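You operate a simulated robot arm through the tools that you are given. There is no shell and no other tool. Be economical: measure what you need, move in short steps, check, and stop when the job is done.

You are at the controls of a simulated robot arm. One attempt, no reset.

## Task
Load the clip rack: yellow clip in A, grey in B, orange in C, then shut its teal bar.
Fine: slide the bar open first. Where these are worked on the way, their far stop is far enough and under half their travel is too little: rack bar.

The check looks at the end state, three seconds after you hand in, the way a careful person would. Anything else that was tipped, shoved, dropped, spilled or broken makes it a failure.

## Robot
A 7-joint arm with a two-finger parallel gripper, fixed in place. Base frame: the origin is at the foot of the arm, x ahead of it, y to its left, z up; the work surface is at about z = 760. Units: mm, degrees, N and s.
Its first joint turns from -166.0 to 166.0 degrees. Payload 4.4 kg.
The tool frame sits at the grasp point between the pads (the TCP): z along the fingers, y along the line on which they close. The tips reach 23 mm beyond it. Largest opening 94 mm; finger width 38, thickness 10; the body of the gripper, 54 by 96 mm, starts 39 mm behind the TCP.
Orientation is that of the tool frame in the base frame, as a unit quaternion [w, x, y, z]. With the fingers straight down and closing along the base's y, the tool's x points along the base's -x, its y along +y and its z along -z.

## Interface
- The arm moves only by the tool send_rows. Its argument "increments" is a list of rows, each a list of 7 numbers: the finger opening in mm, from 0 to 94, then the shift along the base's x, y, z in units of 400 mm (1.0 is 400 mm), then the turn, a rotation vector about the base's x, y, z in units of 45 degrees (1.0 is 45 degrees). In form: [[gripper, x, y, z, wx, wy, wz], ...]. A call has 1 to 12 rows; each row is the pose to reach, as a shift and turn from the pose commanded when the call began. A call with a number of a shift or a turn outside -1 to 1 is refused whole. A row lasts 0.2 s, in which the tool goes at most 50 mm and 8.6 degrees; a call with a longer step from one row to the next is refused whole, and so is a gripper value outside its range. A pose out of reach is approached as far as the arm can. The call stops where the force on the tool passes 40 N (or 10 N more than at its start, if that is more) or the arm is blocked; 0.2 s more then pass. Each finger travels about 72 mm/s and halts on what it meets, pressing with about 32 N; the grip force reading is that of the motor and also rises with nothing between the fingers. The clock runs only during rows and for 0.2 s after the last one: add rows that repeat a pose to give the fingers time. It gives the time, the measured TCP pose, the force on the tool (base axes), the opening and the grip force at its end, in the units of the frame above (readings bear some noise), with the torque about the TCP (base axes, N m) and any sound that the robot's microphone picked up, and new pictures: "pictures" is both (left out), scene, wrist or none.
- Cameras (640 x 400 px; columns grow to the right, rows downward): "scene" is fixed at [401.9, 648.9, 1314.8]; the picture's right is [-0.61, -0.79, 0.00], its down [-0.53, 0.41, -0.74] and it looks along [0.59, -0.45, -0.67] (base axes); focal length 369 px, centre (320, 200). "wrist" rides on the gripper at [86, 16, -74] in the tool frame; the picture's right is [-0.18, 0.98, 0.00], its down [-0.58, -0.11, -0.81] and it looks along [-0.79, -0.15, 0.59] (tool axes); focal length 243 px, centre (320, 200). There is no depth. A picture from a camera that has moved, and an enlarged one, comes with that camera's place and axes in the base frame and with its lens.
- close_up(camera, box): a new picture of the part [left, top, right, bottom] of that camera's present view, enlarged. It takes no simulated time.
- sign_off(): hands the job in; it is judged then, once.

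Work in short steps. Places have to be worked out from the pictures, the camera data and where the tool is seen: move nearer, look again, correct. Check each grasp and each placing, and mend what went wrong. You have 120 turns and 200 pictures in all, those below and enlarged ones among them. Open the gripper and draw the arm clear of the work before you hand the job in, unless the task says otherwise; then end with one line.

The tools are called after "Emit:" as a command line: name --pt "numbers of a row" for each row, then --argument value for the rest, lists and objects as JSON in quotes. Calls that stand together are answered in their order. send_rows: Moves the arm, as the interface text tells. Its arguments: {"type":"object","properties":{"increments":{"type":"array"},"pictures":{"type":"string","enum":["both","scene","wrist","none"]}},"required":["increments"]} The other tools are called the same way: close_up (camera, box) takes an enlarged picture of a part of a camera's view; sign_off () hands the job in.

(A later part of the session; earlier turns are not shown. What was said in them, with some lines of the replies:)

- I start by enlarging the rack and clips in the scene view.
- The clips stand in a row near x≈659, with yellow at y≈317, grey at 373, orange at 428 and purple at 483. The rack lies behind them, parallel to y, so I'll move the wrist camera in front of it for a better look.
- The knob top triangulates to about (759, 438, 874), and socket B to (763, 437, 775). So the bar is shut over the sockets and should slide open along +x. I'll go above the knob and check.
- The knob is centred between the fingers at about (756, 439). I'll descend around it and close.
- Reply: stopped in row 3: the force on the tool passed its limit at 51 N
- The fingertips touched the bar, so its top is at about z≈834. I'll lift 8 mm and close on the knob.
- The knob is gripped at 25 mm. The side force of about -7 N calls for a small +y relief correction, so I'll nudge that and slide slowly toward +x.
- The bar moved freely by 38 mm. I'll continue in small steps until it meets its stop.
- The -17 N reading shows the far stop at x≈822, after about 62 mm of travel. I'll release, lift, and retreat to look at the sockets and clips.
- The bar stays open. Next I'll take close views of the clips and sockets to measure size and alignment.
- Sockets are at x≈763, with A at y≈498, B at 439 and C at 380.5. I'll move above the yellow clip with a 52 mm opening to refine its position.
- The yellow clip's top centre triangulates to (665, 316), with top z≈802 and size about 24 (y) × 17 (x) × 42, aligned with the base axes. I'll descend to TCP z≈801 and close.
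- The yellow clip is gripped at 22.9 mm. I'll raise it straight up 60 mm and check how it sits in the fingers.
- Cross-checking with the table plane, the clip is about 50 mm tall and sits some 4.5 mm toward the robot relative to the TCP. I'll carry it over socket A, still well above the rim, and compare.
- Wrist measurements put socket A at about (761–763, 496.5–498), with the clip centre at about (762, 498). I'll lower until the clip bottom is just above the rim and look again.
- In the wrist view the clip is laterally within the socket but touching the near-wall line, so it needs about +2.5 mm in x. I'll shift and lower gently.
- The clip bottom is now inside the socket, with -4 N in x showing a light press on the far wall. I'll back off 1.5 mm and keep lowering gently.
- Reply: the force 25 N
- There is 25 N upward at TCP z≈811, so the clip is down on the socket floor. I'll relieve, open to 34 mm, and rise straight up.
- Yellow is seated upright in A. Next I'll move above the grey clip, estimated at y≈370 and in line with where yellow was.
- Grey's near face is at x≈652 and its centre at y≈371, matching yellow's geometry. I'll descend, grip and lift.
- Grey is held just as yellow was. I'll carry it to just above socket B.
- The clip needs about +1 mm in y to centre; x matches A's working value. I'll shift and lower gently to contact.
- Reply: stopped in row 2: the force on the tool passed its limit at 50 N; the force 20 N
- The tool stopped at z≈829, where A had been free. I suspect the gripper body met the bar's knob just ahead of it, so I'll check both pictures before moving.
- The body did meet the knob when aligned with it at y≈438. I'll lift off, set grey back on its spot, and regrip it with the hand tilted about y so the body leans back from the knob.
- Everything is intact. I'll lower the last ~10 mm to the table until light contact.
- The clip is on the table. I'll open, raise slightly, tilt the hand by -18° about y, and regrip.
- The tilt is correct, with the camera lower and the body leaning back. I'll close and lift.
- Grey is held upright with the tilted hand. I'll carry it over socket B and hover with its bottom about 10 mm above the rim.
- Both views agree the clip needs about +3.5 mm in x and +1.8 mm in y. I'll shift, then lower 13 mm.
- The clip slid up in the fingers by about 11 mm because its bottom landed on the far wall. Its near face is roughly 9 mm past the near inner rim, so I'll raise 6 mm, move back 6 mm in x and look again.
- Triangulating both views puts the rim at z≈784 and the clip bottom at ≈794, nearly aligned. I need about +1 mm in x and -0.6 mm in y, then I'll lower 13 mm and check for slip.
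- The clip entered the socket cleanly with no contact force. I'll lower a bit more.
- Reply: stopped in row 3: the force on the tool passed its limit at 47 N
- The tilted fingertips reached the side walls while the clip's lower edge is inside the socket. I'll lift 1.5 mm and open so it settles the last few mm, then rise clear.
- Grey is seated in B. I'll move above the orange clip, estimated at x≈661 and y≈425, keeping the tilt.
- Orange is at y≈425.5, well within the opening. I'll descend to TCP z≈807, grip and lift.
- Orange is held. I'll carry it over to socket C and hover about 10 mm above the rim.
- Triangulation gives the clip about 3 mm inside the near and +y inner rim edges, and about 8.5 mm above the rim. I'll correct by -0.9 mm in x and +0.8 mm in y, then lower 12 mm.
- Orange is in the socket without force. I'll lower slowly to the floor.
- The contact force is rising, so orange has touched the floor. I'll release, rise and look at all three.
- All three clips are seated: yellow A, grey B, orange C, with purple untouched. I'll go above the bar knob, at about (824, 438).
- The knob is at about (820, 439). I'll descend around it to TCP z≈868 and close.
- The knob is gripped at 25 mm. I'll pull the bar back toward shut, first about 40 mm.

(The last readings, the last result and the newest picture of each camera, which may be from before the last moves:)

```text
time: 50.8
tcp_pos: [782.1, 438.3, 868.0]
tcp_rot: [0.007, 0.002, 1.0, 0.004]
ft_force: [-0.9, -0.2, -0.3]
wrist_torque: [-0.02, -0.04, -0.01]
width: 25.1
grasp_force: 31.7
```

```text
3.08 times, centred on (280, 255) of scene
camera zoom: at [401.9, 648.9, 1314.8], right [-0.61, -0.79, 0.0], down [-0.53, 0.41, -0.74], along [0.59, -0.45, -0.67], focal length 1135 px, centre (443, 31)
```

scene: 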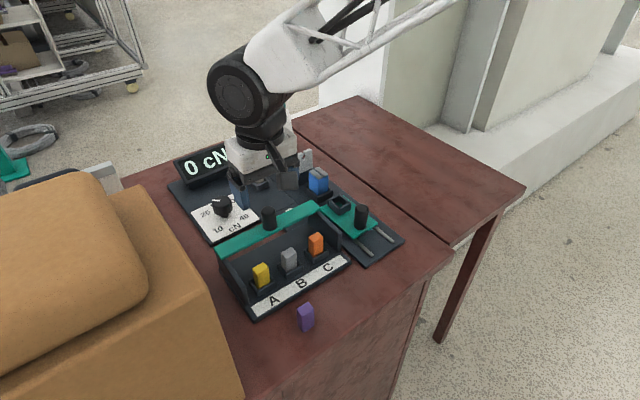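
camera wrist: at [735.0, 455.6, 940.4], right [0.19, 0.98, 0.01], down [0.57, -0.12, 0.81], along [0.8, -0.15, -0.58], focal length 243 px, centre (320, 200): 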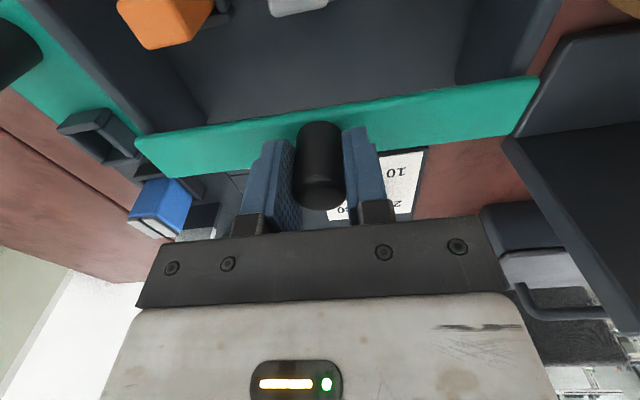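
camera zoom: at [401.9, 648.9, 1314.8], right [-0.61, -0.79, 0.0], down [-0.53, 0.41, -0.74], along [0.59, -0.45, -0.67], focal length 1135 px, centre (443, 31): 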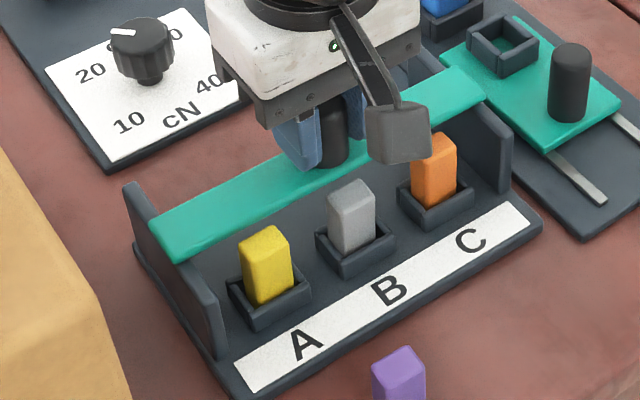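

The bar slides freely and passes over the clips without force. I'll continue in small steps to the shut stop at x≈759.

Emit:
send_rows --pt "15 -0.012 0 0 0 0 0" --pt "15 -0.024 0 0 0 0 0" --pt "15 -0.036 0 0 0 0 0" --pt "15 -0.046 0 0 0 0 0" --pt "15 -0.054 0 0 0 0 0" --pictures "wrist"

Emit:
close_up --camera "scene" --box '[210, 190, 350, 320]'

```text
time: 52.0
tcp_pos: [760.2, 439.8, 868.4]
tcp_rot: [0.007, 0.002, 1.0, 0.004]
ft_force: [0.2, 0.1, -0.5]
wrist_torque: [-0.02, -0.06, -0.02]
width: 24.7
grasp_force: 32.3
camera wrist: at [673.0, 455.7, 941.9], right [0.19, 0.98, 0.01], down [0.57, -0.12, 0.81], along [0.8, -0.15, -0.58], focal length 243 px, centre (320, 200)
```

wrist: 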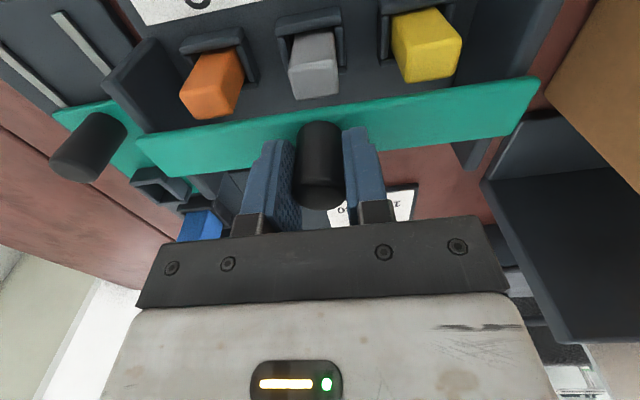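

```text
3.08 times, centred on (280, 255) of scene
camera zoom: at [401.9, 648.9, 1314.8], right [-0.61, -0.79, 0.0], down [-0.53, 0.41, -0.74], along [0.59, -0.45, -0.67], focal length 1135 px, centre (443, 31)
```

zoom: 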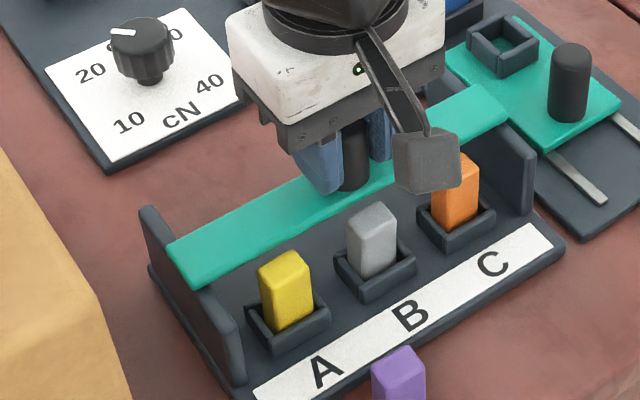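

Problem: the "A" label shifted, so the last ~22 mm dragged the whole rack toward the robot. The bar seems blocked by the clips, so I'll inspect closely.

Emit:
close_up --camera "scene" --box '[250, 230, 320, 300]'

Emit:
close_up --camera "wrist" --box '[150, 0, 500, 180]'

Emit:
close_up --camera "scene" --box '[240, 180, 390, 330]'

```text
5.71 times, centred on (285, 265) of scene
camera zoom: at [401.9, 648.9, 1314.8], right [-0.61, -0.79, 0.0], down [-0.53, 0.41, -0.74], along [0.59, -0.45, -0.67], focal length 2108 px, centre (520, -171)
```

zoom: 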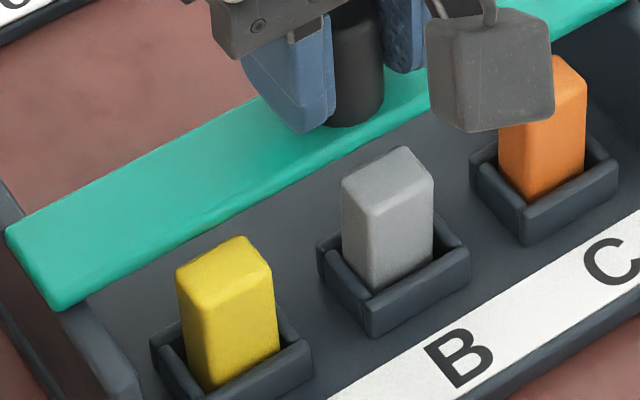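

```text
1.83 times, centred on (325, 90) of wrist
camera zoom: at [673.0, 455.7, 941.9], right [0.19, 0.98, 0.01], down [0.57, -0.12, 0.81], along [0.8, -0.15, -0.58], focal length 444 px, centre (311, 401)
```

zoom: 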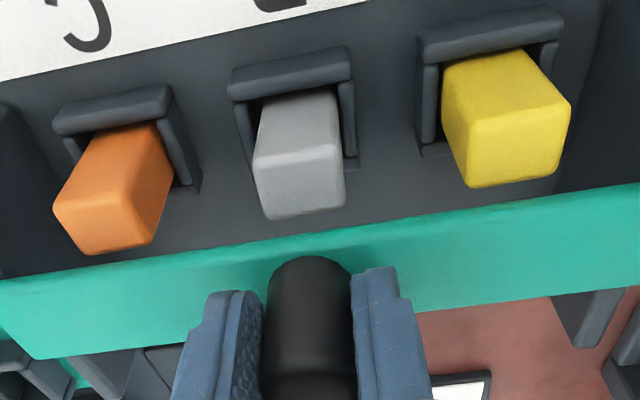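

```text
2.67 times, centred on (315, 255) of scene
camera zoom: at [401.9, 648.9, 1314.8], right [-0.61, -0.79, 0.0], down [-0.53, 0.41, -0.74], along [0.59, -0.45, -0.67], focal length 984 px, centre (333, 53)
```

zoom: 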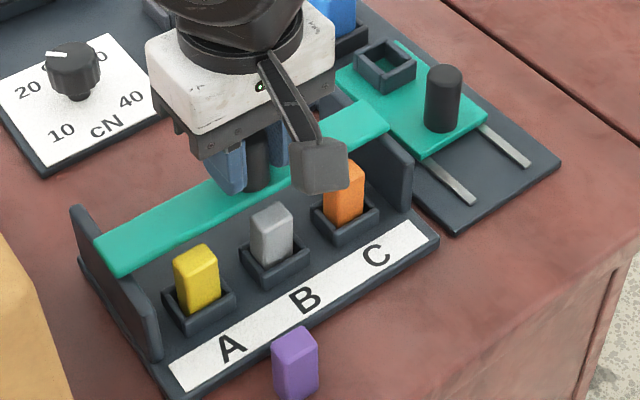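

There's little visible gap between the bar's front edge and the clips' far faces, so a clip probably sits too high and catches the bar. I'll push the bar back open, which also returns the rack to its place, and then press the clips down.

Emit:
send_rows --pt "15 0.016 0 0 0 0 0" --pt "15 0.032 0 0 0 0 0" --pt "15 0.048 0 0 0 0 0" --pt "15 0.064 0 0 0 0 0" --pt "15 0.08 0 0 0 0 0" --pt "15 0.096 0 0 0 0 0" --pictures "none"

Emit:
close_up --camera "scene" --box '[210, 190, 350, 320]'

```text
time: 53.4
tcp_pos: [798.8, 439.7, 867.3]
tcp_rot: [0.007, 0.001, 1.0, 0.004]
ft_force: [-0.5, -0.2, -0.7]
wrist_torque: [0.04, -0.16, -0.06]
width: 24.8
grasp_force: 32.2
```

```text
3.08 times, centred on (280, 255) of scene
camera zoom: at [401.9, 648.9, 1314.8], right [-0.61, -0.79, 0.0], down [-0.53, 0.41, -0.74], along [0.59, -0.45, -0.67], focal length 1135 px, centre (443, 31)
```

zoom: 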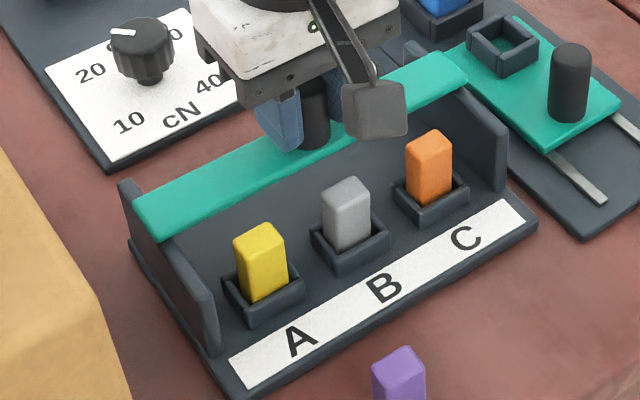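

The rack came back with the bar to near its working place, and the neighbouring boards are unmoved. I'll release the knob, rise, and press on the clips with closed fingertips to check they're fully down.

Emit:
send_rows --pt "40 0 0 0 0 0 0" --pt "60 0 0 0 0 0 0" --pt "60 0 0 0.05 0 0 0" --pt "60 0 0 0.12 0 0 0" --pt "30 -0.05 0.06 0.12 0 0 0" --pt "0 -0.085 0.145 0.08 0 0 0" --pt "0 -0.085 0.145 0.03 0 0 0" --pt "0 -0.085 0.145 0.0 0 0 0" --pt "0 -0.085 0.145 0.0 0 0 0" --pictures "both"

Emit:
close_up --camera "scene" --box '[210, 190, 350, 320]'

```text
time: 55.4
tcp_pos: [764.5, 497.4, 867.7]
tcp_rot: [0.007, 0.002, 1.0, 0.003]
ft_force: [0.7, 0.4, 1.0]
wrist_torque: [-0.01, 0.0, 0.03]
width: 0.0
grasp_force: 31.8
camera wrist: at [677.4, 514.0, 941.4], right [0.19, 0.98, 0.01], down [0.57, -0.12, 0.81], along [0.8, -0.15, -0.58], focal length 243 px, centre (320, 200)
```

scene: 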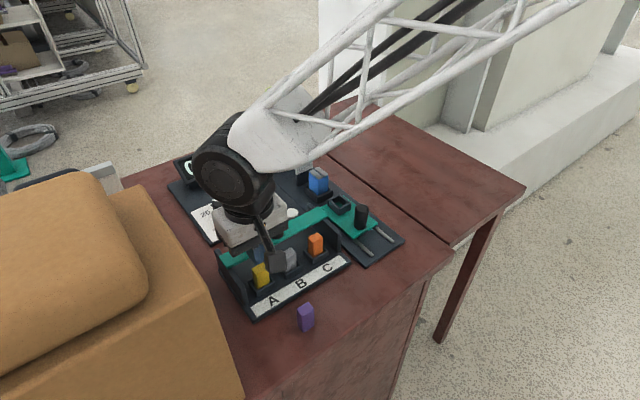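
wrist: 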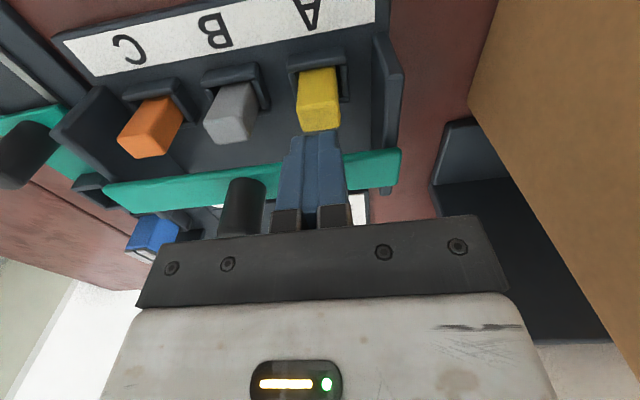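

```text
3.08 times, centred on (280, 255) of scene
camera zoom: at [401.9, 648.9, 1314.8], right [-0.61, -0.79, 0.0], down [-0.53, 0.41, -0.74], along [0.59, -0.45, -0.67], focal length 1135 px, centre (443, 31)
```

zoom: 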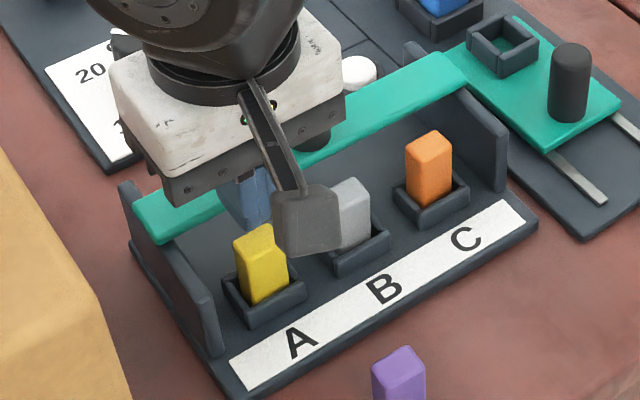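

I'll shift slightly toward the robot to clear the bar, then lower onto the yellow clip's top.

Emit:
send_rows --pt "0 -0.016 0 -0.02 0 0 0" --pt "0 -0.016 0 -0.05 0 0 0" --pt "0 -0.016 0 -0.058 0 0 0" --pt "0 -0.016 0 -0.063 0 0 0" --pt "0 -0.016 0 -0.068 0 0 0" --pictures "none"

Emit:
close_up --camera "wrist" --box '[240, 50, 400, 190]'

```text
time: 56.5
tcp_pos: [762.0, 499.7, 848.1]
tcp_rot: [0.011, 0.002, 1.0, 0.006]
ft_force: [-1.7, -0.1, 6.6]
wrist_torque: [-0.04, 0.08, 0.0]
width: 0.0
grasp_force: 32.0
stopped in row 5: the force on the tool passed its limit at 52 N (the readings are from after the stop); the commanded pose is now the measured one
```

```text
2.86 times, centred on (320, 120) of wrist
camera zoom: at [672.9, 515.0, 920.5], right [0.19, 0.98, 0.01], down [0.56, -0.12, 0.82], along [0.8, -0.14, -0.58], focal length 693 px, centre (320, 429)
```

zoom: 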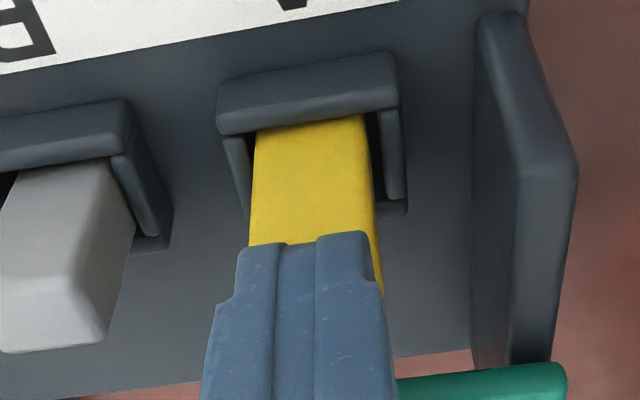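

Yellow's top is at about 823–825 and firm. I'll do the same on grey at y≈440.

Emit:
send_rows --pt "0 -0.008 -0.002 0.02 0 0 0" --pt "0 -0.01 -0.06 0.04 0 0 0" --pt "0 -0.01 -0.148 0.04 0 0 0" --pt "0 -0.01 -0.148 0.02 0 0 0" --pt "0 -0.01 -0.148 0.006 0 0 0" --pt "0 -0.01 -0.148 0.0 0 0 0" --pt "0 -0.01 -0.148 -0.006 0 0 0" --pt "0 -0.01 -0.148 -0.012 0 0 0" --pt "0 -0.01 -0.148 -0.018 0 0 0" --pictures "none"

Emit:
close_up --camera "wrist" --box '[180, 50, 460, 190]'

```text
time: 58.4
tcp_pos: [757.8, 441.5, 846.8]
tcp_rot: [0.012, 0.002, 1.0, 0.007]
ft_force: [-0.1, -0.2, 2.0]
wrist_torque: [-0.03, 0.05, 0.0]
width: 0.0
grasp_force: 32.5
stopped in row 9: the force on the tool passed its limit at 51 N (the readings are from after the stop); the commanded pose is now the measured one
```

```text
2.29 times, centred on (320, 120) of wrist
camera zoom: at [669.9, 457.3, 920.1], right [0.19, 0.98, 0.02], down [0.56, -0.12, 0.82], along [0.81, -0.14, -0.57], focal length 555 px, centre (320, 383)
```

zoom: 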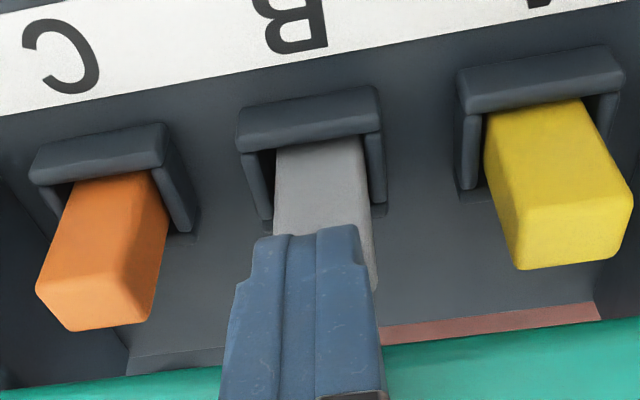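

Grey is at the same level. Now I'll press orange at y≈382.

Emit:
send_rows --pt "0 0 0 0.02 0 0 0" --pt "0 0 -0.06 0.045 0 0 0" --pt "0 0 -0.148 0.045 0 0 0" --pt "0 0 -0.148 0.02 0 0 0" --pt "0 0 -0.148 0.01 0 0 0" --pt "0 0 -0.148 0.003 0 0 0" --pt "0 0 -0.148 -0.004 0 0 0" --pt "0 0 -0.148 -0.01 0 0 0" --pt "0 0 -0.148 -0.016 0 0 0" --pictures "none"

Emit:
close_up --camera "wrist" --box '[180, 50, 460, 190]'

```text
time: 60.1
tcp_pos: [759.2, 383.9, 847.1]
tcp_rot: [0.015, 0.002, 1.0, 0.008]
ft_force: [0.4, 0.3, 0.9]
wrist_torque: [-0.03, 0.04, -0.01]
width: 0.0
grasp_force: 31.8
stopped in row 8: the force on the tool passed its limit at 54 N (the readings are from after the stop); the commanded pose is now the measured one
```

```text
2.29 times, centred on (320, 120) of wrist
camera zoom: at [670.9, 398.7, 919.8], right [0.19, 0.98, 0.02], down [0.56, -0.12, 0.82], along [0.81, -0.14, -0.57], focal length 555 px, centre (320, 383)
```

zoom: 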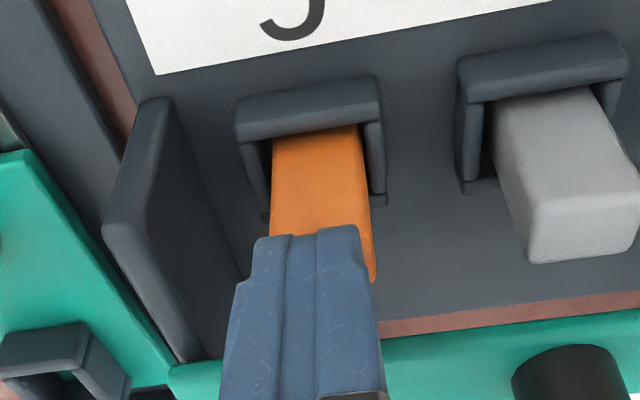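

All three clip tops stop the tool at the same height, TCP≈847, which is about 12 mm below the bar's top. I'll rise and compare the scene view with before.

Emit:
send_rows --pt "0 0 0 0.05 0 0 0" --pt "0 -0.02 0 0.15 0 0 0" --pt "20 -0.12 0 0.2 0 0 0" --pt "50 -0.22 0 0.2 0 0 0" --pt "50 -0.3 -0.08 0.2 0 0 0" --pt "50 -0.3 -0.16 0.2 0 0 0" --pictures "none"

Emit:
close_up --camera "scene" --box '[210, 190, 350, 320]'

Emit:
close_up --camera "scene" --box '[210, 230, 290, 290]'

Emit:
close_up --camera "scene" --box '[280, 190, 360, 260]'

```text
time: 61.5
tcp_pos: [637.1, 318.0, 929.8]
tcp_rot: [0.014, 0.002, 1.0, 0.008]
ft_force: [0.1, 0.6, -0.1]
wrist_torque: [0.04, 0.0, 0.01]
width: 50.0
grasp_force: 0.0
```

```text
3.08 times, centred on (280, 255) of scene
camera zoom: at [401.9, 648.9, 1314.8], right [-0.61, -0.79, 0.0], down [-0.53, 0.41, -0.74], along [0.59, -0.45, -0.67], focal length 1135 px, centre (443, 31)
```

zoom: 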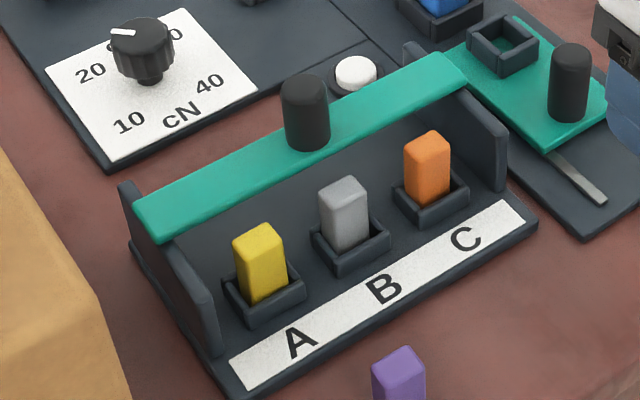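

```text
6.67 times, centred on (250, 260) of scene
camera zoom: at [401.9, 648.9, 1314.8], right [-0.61, -0.79, 0.0], down [-0.53, 0.41, -0.74], along [0.59, -0.45, -0.67], focal length 2459 px, centre (787, -200)
```

zoom: 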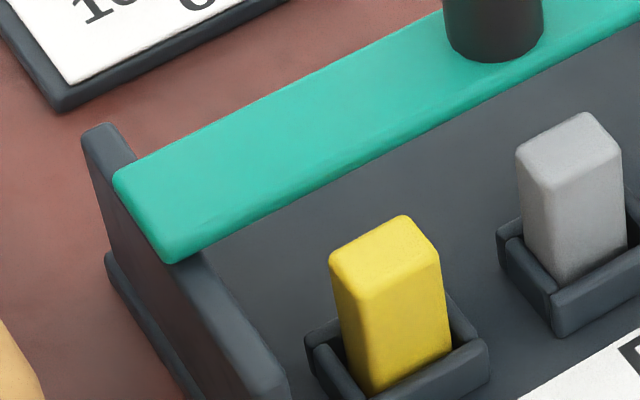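

```text
5.71 times, centred on (320, 225) of scene
camera zoom: at [401.9, 648.9, 1314.8], right [-0.61, -0.79, 0.0], down [-0.53, 0.41, -0.74], along [0.59, -0.45, -0.67], focal length 2108 px, centre (320, 57)
```

zoom: 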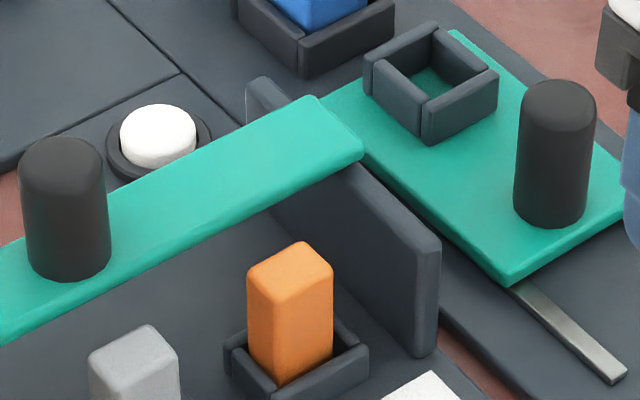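

To see whether the bar clears the clips, I'll tilt the hand back so the wrist camera looks horizontally at bar height from in front of the rack.

Emit:
send_rows --pt "94 -0.03 0.05 -0.02 0 -0.15 0" --pt "94 -0.06 0.1 -0.05 0 -0.3 0" --pt "94 -0.09 0.15 -0.1 0 -0.45 0" --pt "94 -0.12 0.2 -0.16 0 -0.6 0" --pt "94 -0.13 0.2 -0.22 0 -0.74 0" --pt "94 -0.13 0.2 -0.26 0 -0.76 0" --pt "94 -0.13 0.2 -0.26 0 -0.76 0" --pictures "both"

Emit:
close_up --camera "wrist" --box '[230, 100, 430, 230]'

```text
time: 63.1
tcp_pos: [587.7, 398.6, 821.7]
tcp_rot: [0.307, -0.001, 0.952, 0.008]
ft_force: [0.3, 0.0, 0.2]
wrist_torque: [-0.02, -0.03, 0.0]
width: 94.2
grasp_force: 0.1
camera wrist: at [474.2, 414.8, 833.7], right [0.14, 0.98, 0.12], down [0.0, -0.12, 0.99], along [0.99, -0.14, -0.02], focal length 243 px, centre (320, 200)
```

scene: 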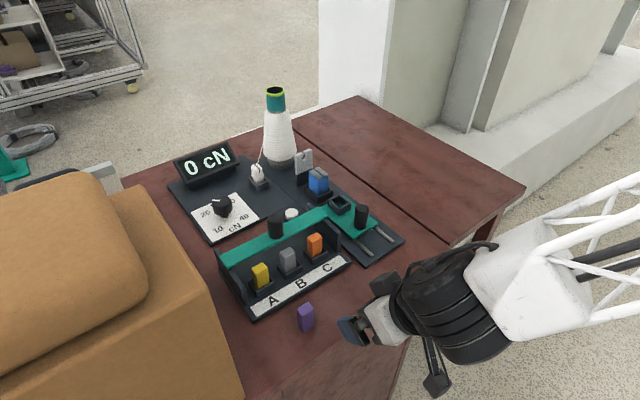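
wrist: 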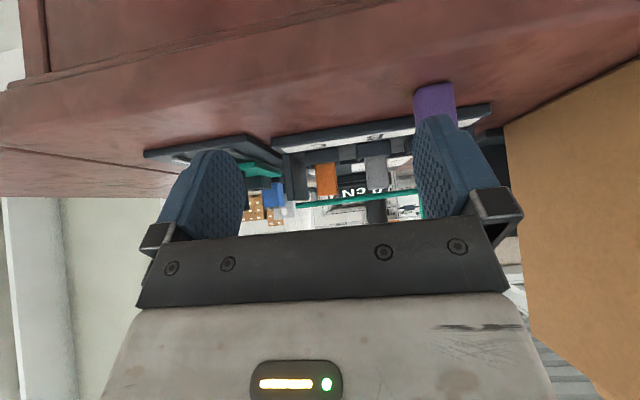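

```text
3.08 times, centred on (330, 165) of wrist
camera zoom: at [474.2, 414.8, 833.7], right [0.14, 0.98, 0.12], down [0.0, -0.12, 0.99], along [0.99, -0.14, -0.02], focal length 746 px, centre (289, 308)
```

zoom: 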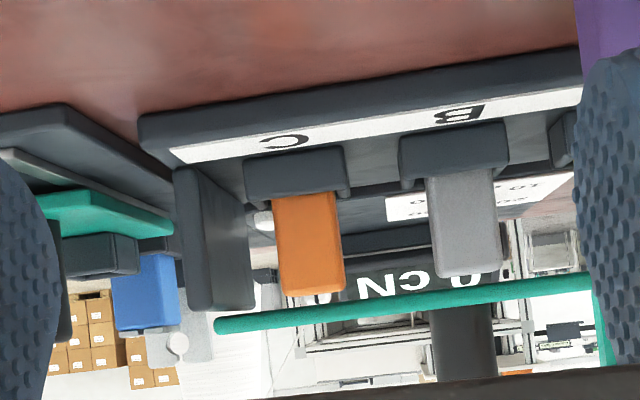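

In this low view the clip tops are at z≈823 and the bar's underside is at ≈830, so nothing blocks it. The drag must come from the light rack sliding more easily than the bar, so I'll regrip the knob and push down while pulling to hold the rack.

Emit:
send_rows --pt "94 0 0 0.06 0 0.12 0" --pt "80 0.0 0.0 0.16 0 0.28 0" --pt "80 0.05 0.03 0.25 0 0.44 0" --pt "80 0.15 0.06 0.27 0 0.6 0" --pt "80 0.27 0.098 0.27 0 0.76 0" --pt "80 0.38 0.098 0.27 0 0.795 0" --pt "80 0.49 0.098 0.27 0 0.795 0" --pt "80 0.53 0.098 0.27 0 0.795 0" --pt "80 0.53 0.098 0.27 0 0.795 0" --pictures "both"

```text
refused: row 5 steps farther than a row can; nothing moved
```

Emit:
send_rows --pt "94 0 0 0.06 0 0.12 0" --pt "80 0.0 0.0 0.16 0 0.28 0" --pt "80 0.05 0.03 0.24 0 0.44 0" --pt "80 0.15 0.06 0.27 0 0.6 0" --pt "80 0.25 0.09 0.27 0 0.76 0" --pt "80 0.36 0.098 0.27 0 0.795 0" --pt "80 0.47 0.098 0.27 0 0.795 0" --pt "80 0.53 0.098 0.27 0 0.795 0" --pt "80 0.53 0.098 0.27 0 0.795 0" --pictures "wrist"

```text
time: 65.2
tcp_pos: [799.1, 435.7, 929.1]
tcp_rot: [0.0, 0.002, 1.0, 0.007]
ft_force: [0.4, -0.8, -0.2]
wrist_torque: [-0.01, -0.01, -0.02]
width: 80.2
grasp_force: 0.1
camera wrist: at [712.6, 452.2, 1004.7], right [0.19, 0.98, 0.02], down [0.58, -0.12, 0.8], along [0.79, -0.14, -0.59], focal length 243 px, centre (320, 200)
```

wrist: 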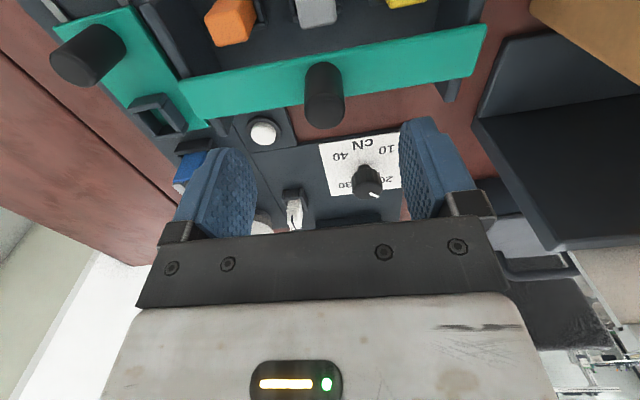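

The knob is at about (797, 441). I'll descend and grip it.

Emit:
send_rows --pt "80 -0.003 0.008 -0.08 0 0 0" --pt "80 -0.003 0.008 -0.158 0 0 0" --pt "80 -0.003 0.008 -0.158 0 0 0" --pt "50 -0.003 0.008 -0.158 0 0 0" --pt "24 -0.003 0.008 -0.158 0 0 0" --pt "15 -0.003 0.008 -0.158 0 0 0" --pt "15 -0.003 0.008 -0.158 0 0 0" --pictures "none"

Emit:
close_up --camera "scene" --box '[210, 190, 350, 320]'

```text
time: 66.8
tcp_pos: [796.7, 440.1, 865.7]
tcp_rot: [0.0, 0.001, 1.0, 0.008]
ft_force: [0.0, 0.7, 0.1]
wrist_torque: [-0.64, -0.02, 0.07]
width: 25.5
grasp_force: 32.0
```

```text
3.08 times, centred on (280, 255) of scene
camera zoom: at [401.9, 648.9, 1314.8], right [-0.61, -0.79, 0.0], down [-0.53, 0.41, -0.74], along [0.59, -0.45, -0.67], focal length 1135 px, centre (443, 31)
```

zoom: 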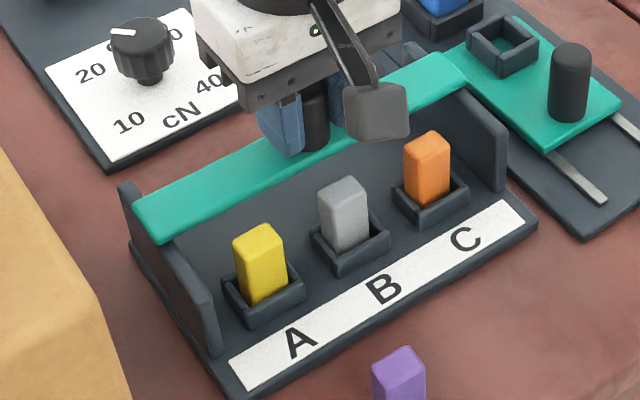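

The knob is gripped. I'll apply a small downward preload and read the force.

Emit:
send_rows --pt "15 0 0 -0.005 0 0 0" --pt "15 0 0 -0.01 0 0 0" --pt "15 0 0 -0.01 0 0 0" --pictures "none"

```text
time: 67.5
tcp_pos: [797.9, 440.7, 863.5]
tcp_rot: [0.001, 0.002, 1.0, 0.008]
ft_force: [0.5, -11.0, 25.1]
wrist_torque: [-0.83, -0.11, -0.04]
width: 25.4
grasp_force: 31.4
```

There is about 25 N of downward preload. I'll pull 12 mm toward shut and check whether the rack stays put.

Emit:
send_rows --pt "15 -0.008 0 0 0 0 0" --pt "15 -0.016 0 0 0 0 0" --pt "15 -0.024 0 0 0 0 0" --pt "15 -0.032 0 0 0 0 0" --pictures "none"

Emit:
close_up --camera "scene" --box '[210, 190, 350, 320]'

```text
time: 68.5
tcp_pos: [785.2, 439.9, 863.9]
tcp_rot: [-0.001, 0.002, 1.0, 0.008]
ft_force: [0.4, -8.3, 12.0]
wrist_torque: [-0.77, -0.26, 0.01]
width: 25.3
grasp_force: 32.4
```

```text
3.08 times, centred on (280, 255) of scene
camera zoom: at [401.9, 648.9, 1314.8], right [-0.61, -0.79, 0.0], down [-0.53, 0.41, -0.74], along [0.59, -0.45, -0.67], focal length 1135 px, centre (443, 31)
```

zoom: 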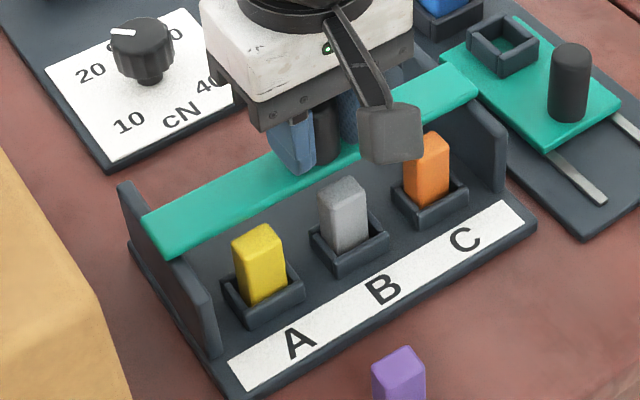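

The rack stayed put and the bar moved 12 mm. I'll continue with a little more preload.

Emit:
send_rows --pt "15 0 0 -0.006 0 0 0" --pt "15 -0.006 0 -0.006 0 0 0" --pt "15 -0.012 0 -0.006 0 0 0" --pt "15 -0.018 0 -0.006 0 0 0" --pt "15 -0.024 0 -0.006 0 0 0" --pictures "none"

Emit:
close_up --camera "scene" --box '[210, 190, 350, 320]'

```text
time: 69.8
tcp_pos: [775.4, 440.4, 861.2]
tcp_rot: [0.0, 0.001, 1.0, 0.008]
ft_force: [0.5, -5.6, 29.1]
wrist_torque: [-0.77, -0.08, 0.01]
width: 25.3
grasp_force: 31.4
```

```text
3.08 times, centred on (280, 255) of scene
camera zoom: at [401.9, 648.9, 1314.8], right [-0.61, -0.79, 0.0], down [-0.53, 0.41, -0.74], along [0.59, -0.45, -0.67], focal length 1135 px, centre (443, 31)
```

zoom: 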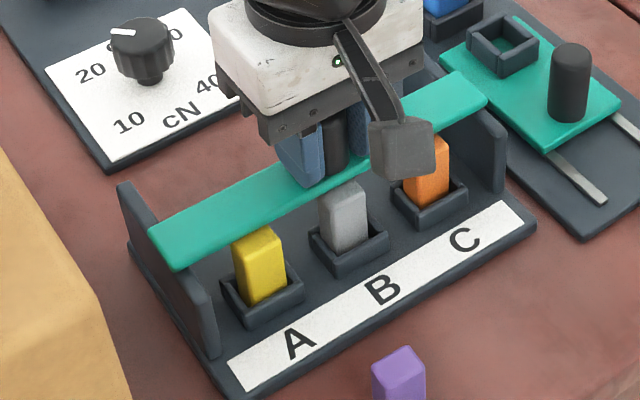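

The bar is now reaching over the clips and the rack has not moved. I'll continue with about the same preload.

Emit:
send_rows --pt "15 -0.007 0 0 0 0 0" --pt "15 -0.014 0 0 0 0 0" --pt "15 -0.021 0 0 0 0 0" --pt "15 -0.028 0 0 0 0 0" --pictures "none"

Emit:
close_up --camera "scene" --box '[210, 190, 350, 320]'

```text
time: 70.8
tcp_pos: [764.8, 442.2, 861.3]
tcp_rot: [-0.001, 0.001, 1.0, 0.008]
ft_force: [1.0, 9.1, 24.3]
wrist_torque: [-0.7, -0.08, 0.07]
width: 25.4
grasp_force: 31.4
```

```text
3.08 times, centred on (280, 255) of scene
camera zoom: at [401.9, 648.9, 1314.8], right [-0.61, -0.79, 0.0], down [-0.53, 0.41, -0.74], along [0.59, -0.45, -0.67], focal length 1135 px, centre (443, 31)
```

zoom: 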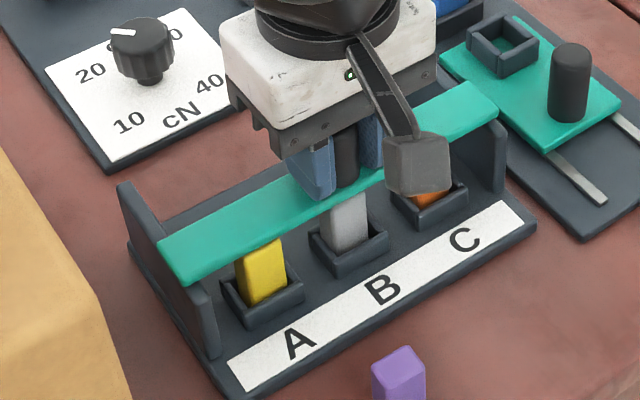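

There's no drag. I'll continue in small steps until the x force shows the shut stop.

Emit:
send_rows --pt "15 -0.006 0 0 0 0 0" --pt "15 -0.012 0 0 0 0 0" --pt "15 -0.018 0 0 0 0 0" --pt "15 -0.024 0 0 0 0 0" --pictures "none"

Emit:
close_up --camera "scene" --box '[210, 190, 350, 320]'

```text
time: 71.8
tcp_pos: [755.1, 441.0, 859.4]
tcp_rot: [0.0, 0.002, 1.0, 0.007]
ft_force: [11.5, 0.5, 19.5]
wrist_torque: [-0.88, -0.12, 0.0]
width: 25.4
grasp_force: 31.7
```

```text
3.08 times, centred on (280, 255) of scene
camera zoom: at [401.9, 648.9, 1314.8], right [-0.61, -0.79, 0.0], down [-0.53, 0.41, -0.74], along [0.59, -0.45, -0.67], focal length 1135 px, centre (443, 31)
```

zoom: 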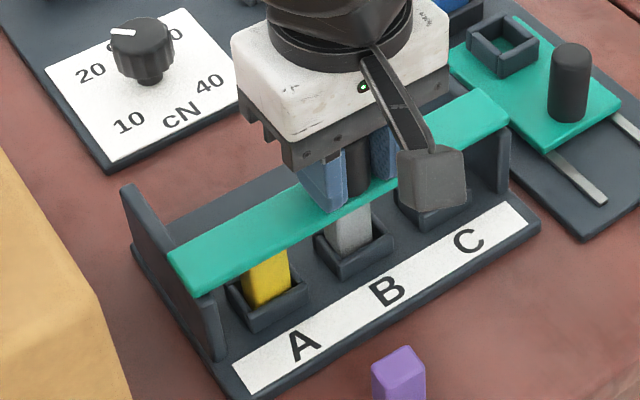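

The x force has risen to 11.5 N, which indicates the shut stop. I'll compare with the initial view using the same crop.

Emit:
close_up --camera "scene" --box '[210, 180, 410, 340]'

Emit:
close_up --camera "scene" --box '[210, 220, 340, 320]'

```text
2.50 times, centred on (310, 260) of scene
camera zoom: at [401.9, 648.9, 1314.8], right [-0.61, -0.79, 0.0], down [-0.53, 0.41, -0.74], along [0.59, -0.45, -0.67], focal length 922 px, centre (345, 50)
```

zoom: 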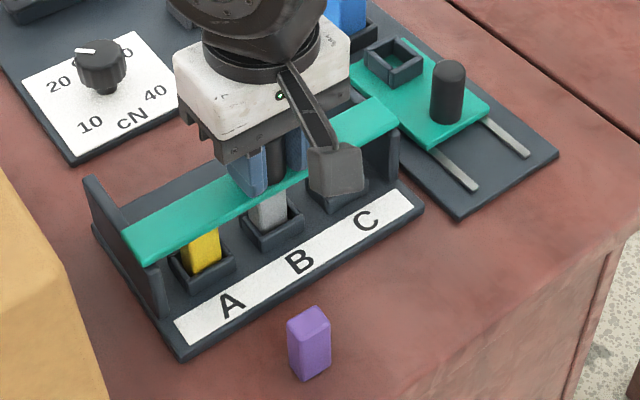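

```text
4.00 times, centred on (275, 270) of scene
camera zoom: at [401.9, 648.9, 1314.8], right [-0.61, -0.79, 0.0], down [-0.53, 0.41, -0.74], along [0.59, -0.45, -0.67], focal length 1475 px, centre (500, -80)
```

zoom: 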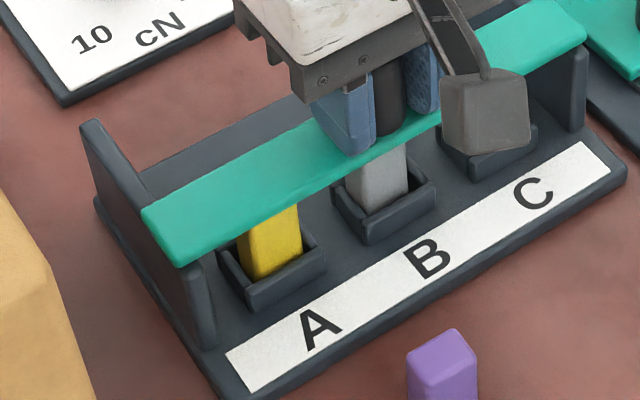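

The bar-to-label geometry matches the initial shut pose, and the rack is within a few mm of its original place. I'll relieve the preload, release the knob, rise and retreat.

Emit:
send_rows --pt "15 0.002 0 0.008 0 0 0" --pt "40 0.002 0 0.008 0 0 0" --pt "60 0.002 0 0.008 0 0 0" --pt "60 0.002 0 0.06 0 0 0" --pt "60 0.002 0 0.15 0 0 0" --pt "60 -0.05 0 0.25 0 0 0" --pt "60 -0.15 -0.05 0.28 0 0 0" --pt "60 -0.25 -0.11 0.28 0 0 0" --pt "60 -0.34 -0.18 0.28 0 0 0" --pt "60 -0.4 -0.27 0.28 0 0 0" --pt "60 -0.45 -0.37 0.28 0 0 0" --pictures "both"

Emit:
close_up --camera "scene" --box '[210, 180, 410, 340]'

```text
time: 74.2
tcp_pos: [573.0, 293.8, 971.8]
tcp_rot: [-0.001, 0.001, 1.0, 0.007]
ft_force: [-0.7, -0.7, 0.0]
wrist_torque: [-0.03, -0.02, 0.0]
width: 59.9
grasp_force: 0.0
camera wrist: at [487.1, 308.9, 1047.3], right [0.19, 0.98, 0.02], down [0.58, -0.12, 0.8], along [0.79, -0.14, -0.59], focal length 243 px, centre (320, 200)
```

scene: 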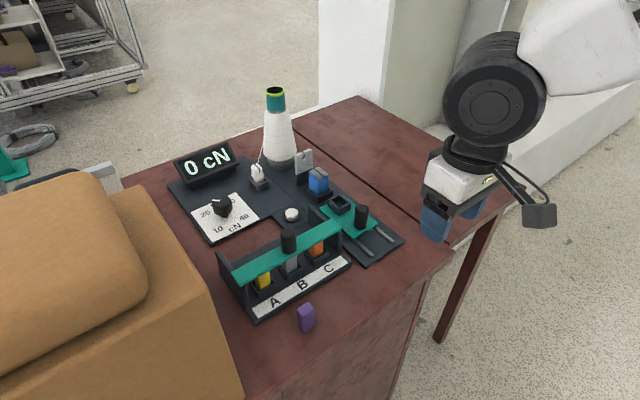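
wrist: 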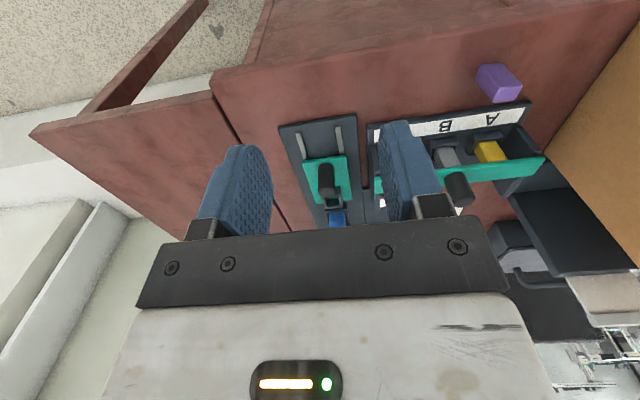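

```text
2.50 times, centred on (310, 260) of scene
camera zoom: at [401.9, 648.9, 1314.8], right [-0.61, -0.79, 0.0], down [-0.53, 0.41, -0.74], along [0.59, -0.45, -0.67], focal length 922 px, centre (345, 50)
```

zoom: 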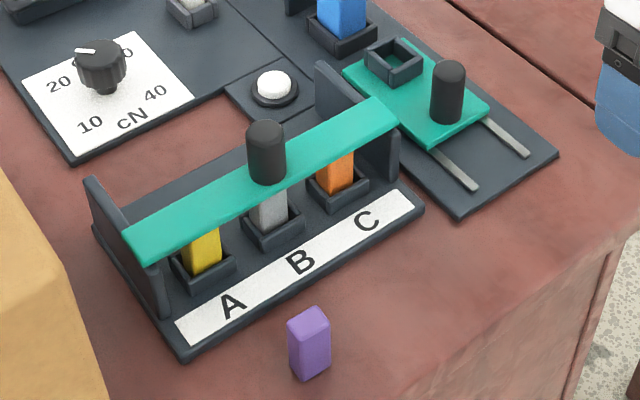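

The bar is shut over all three clips, with yellow in A, grey in B and orange in C. The other fixtures and the purple clip look unchanged, and the arm is clear with the gripper open, so I'm handing in.

Emit:
sign_off

```text
The job is handed in.
```

The rack is loaded with yellow in A, grey in B and orange in C, and the teal bar is shut; I dragged the rack about 22 mm on a first attempt to shut the bar, but it is now within a few mm of where it started.
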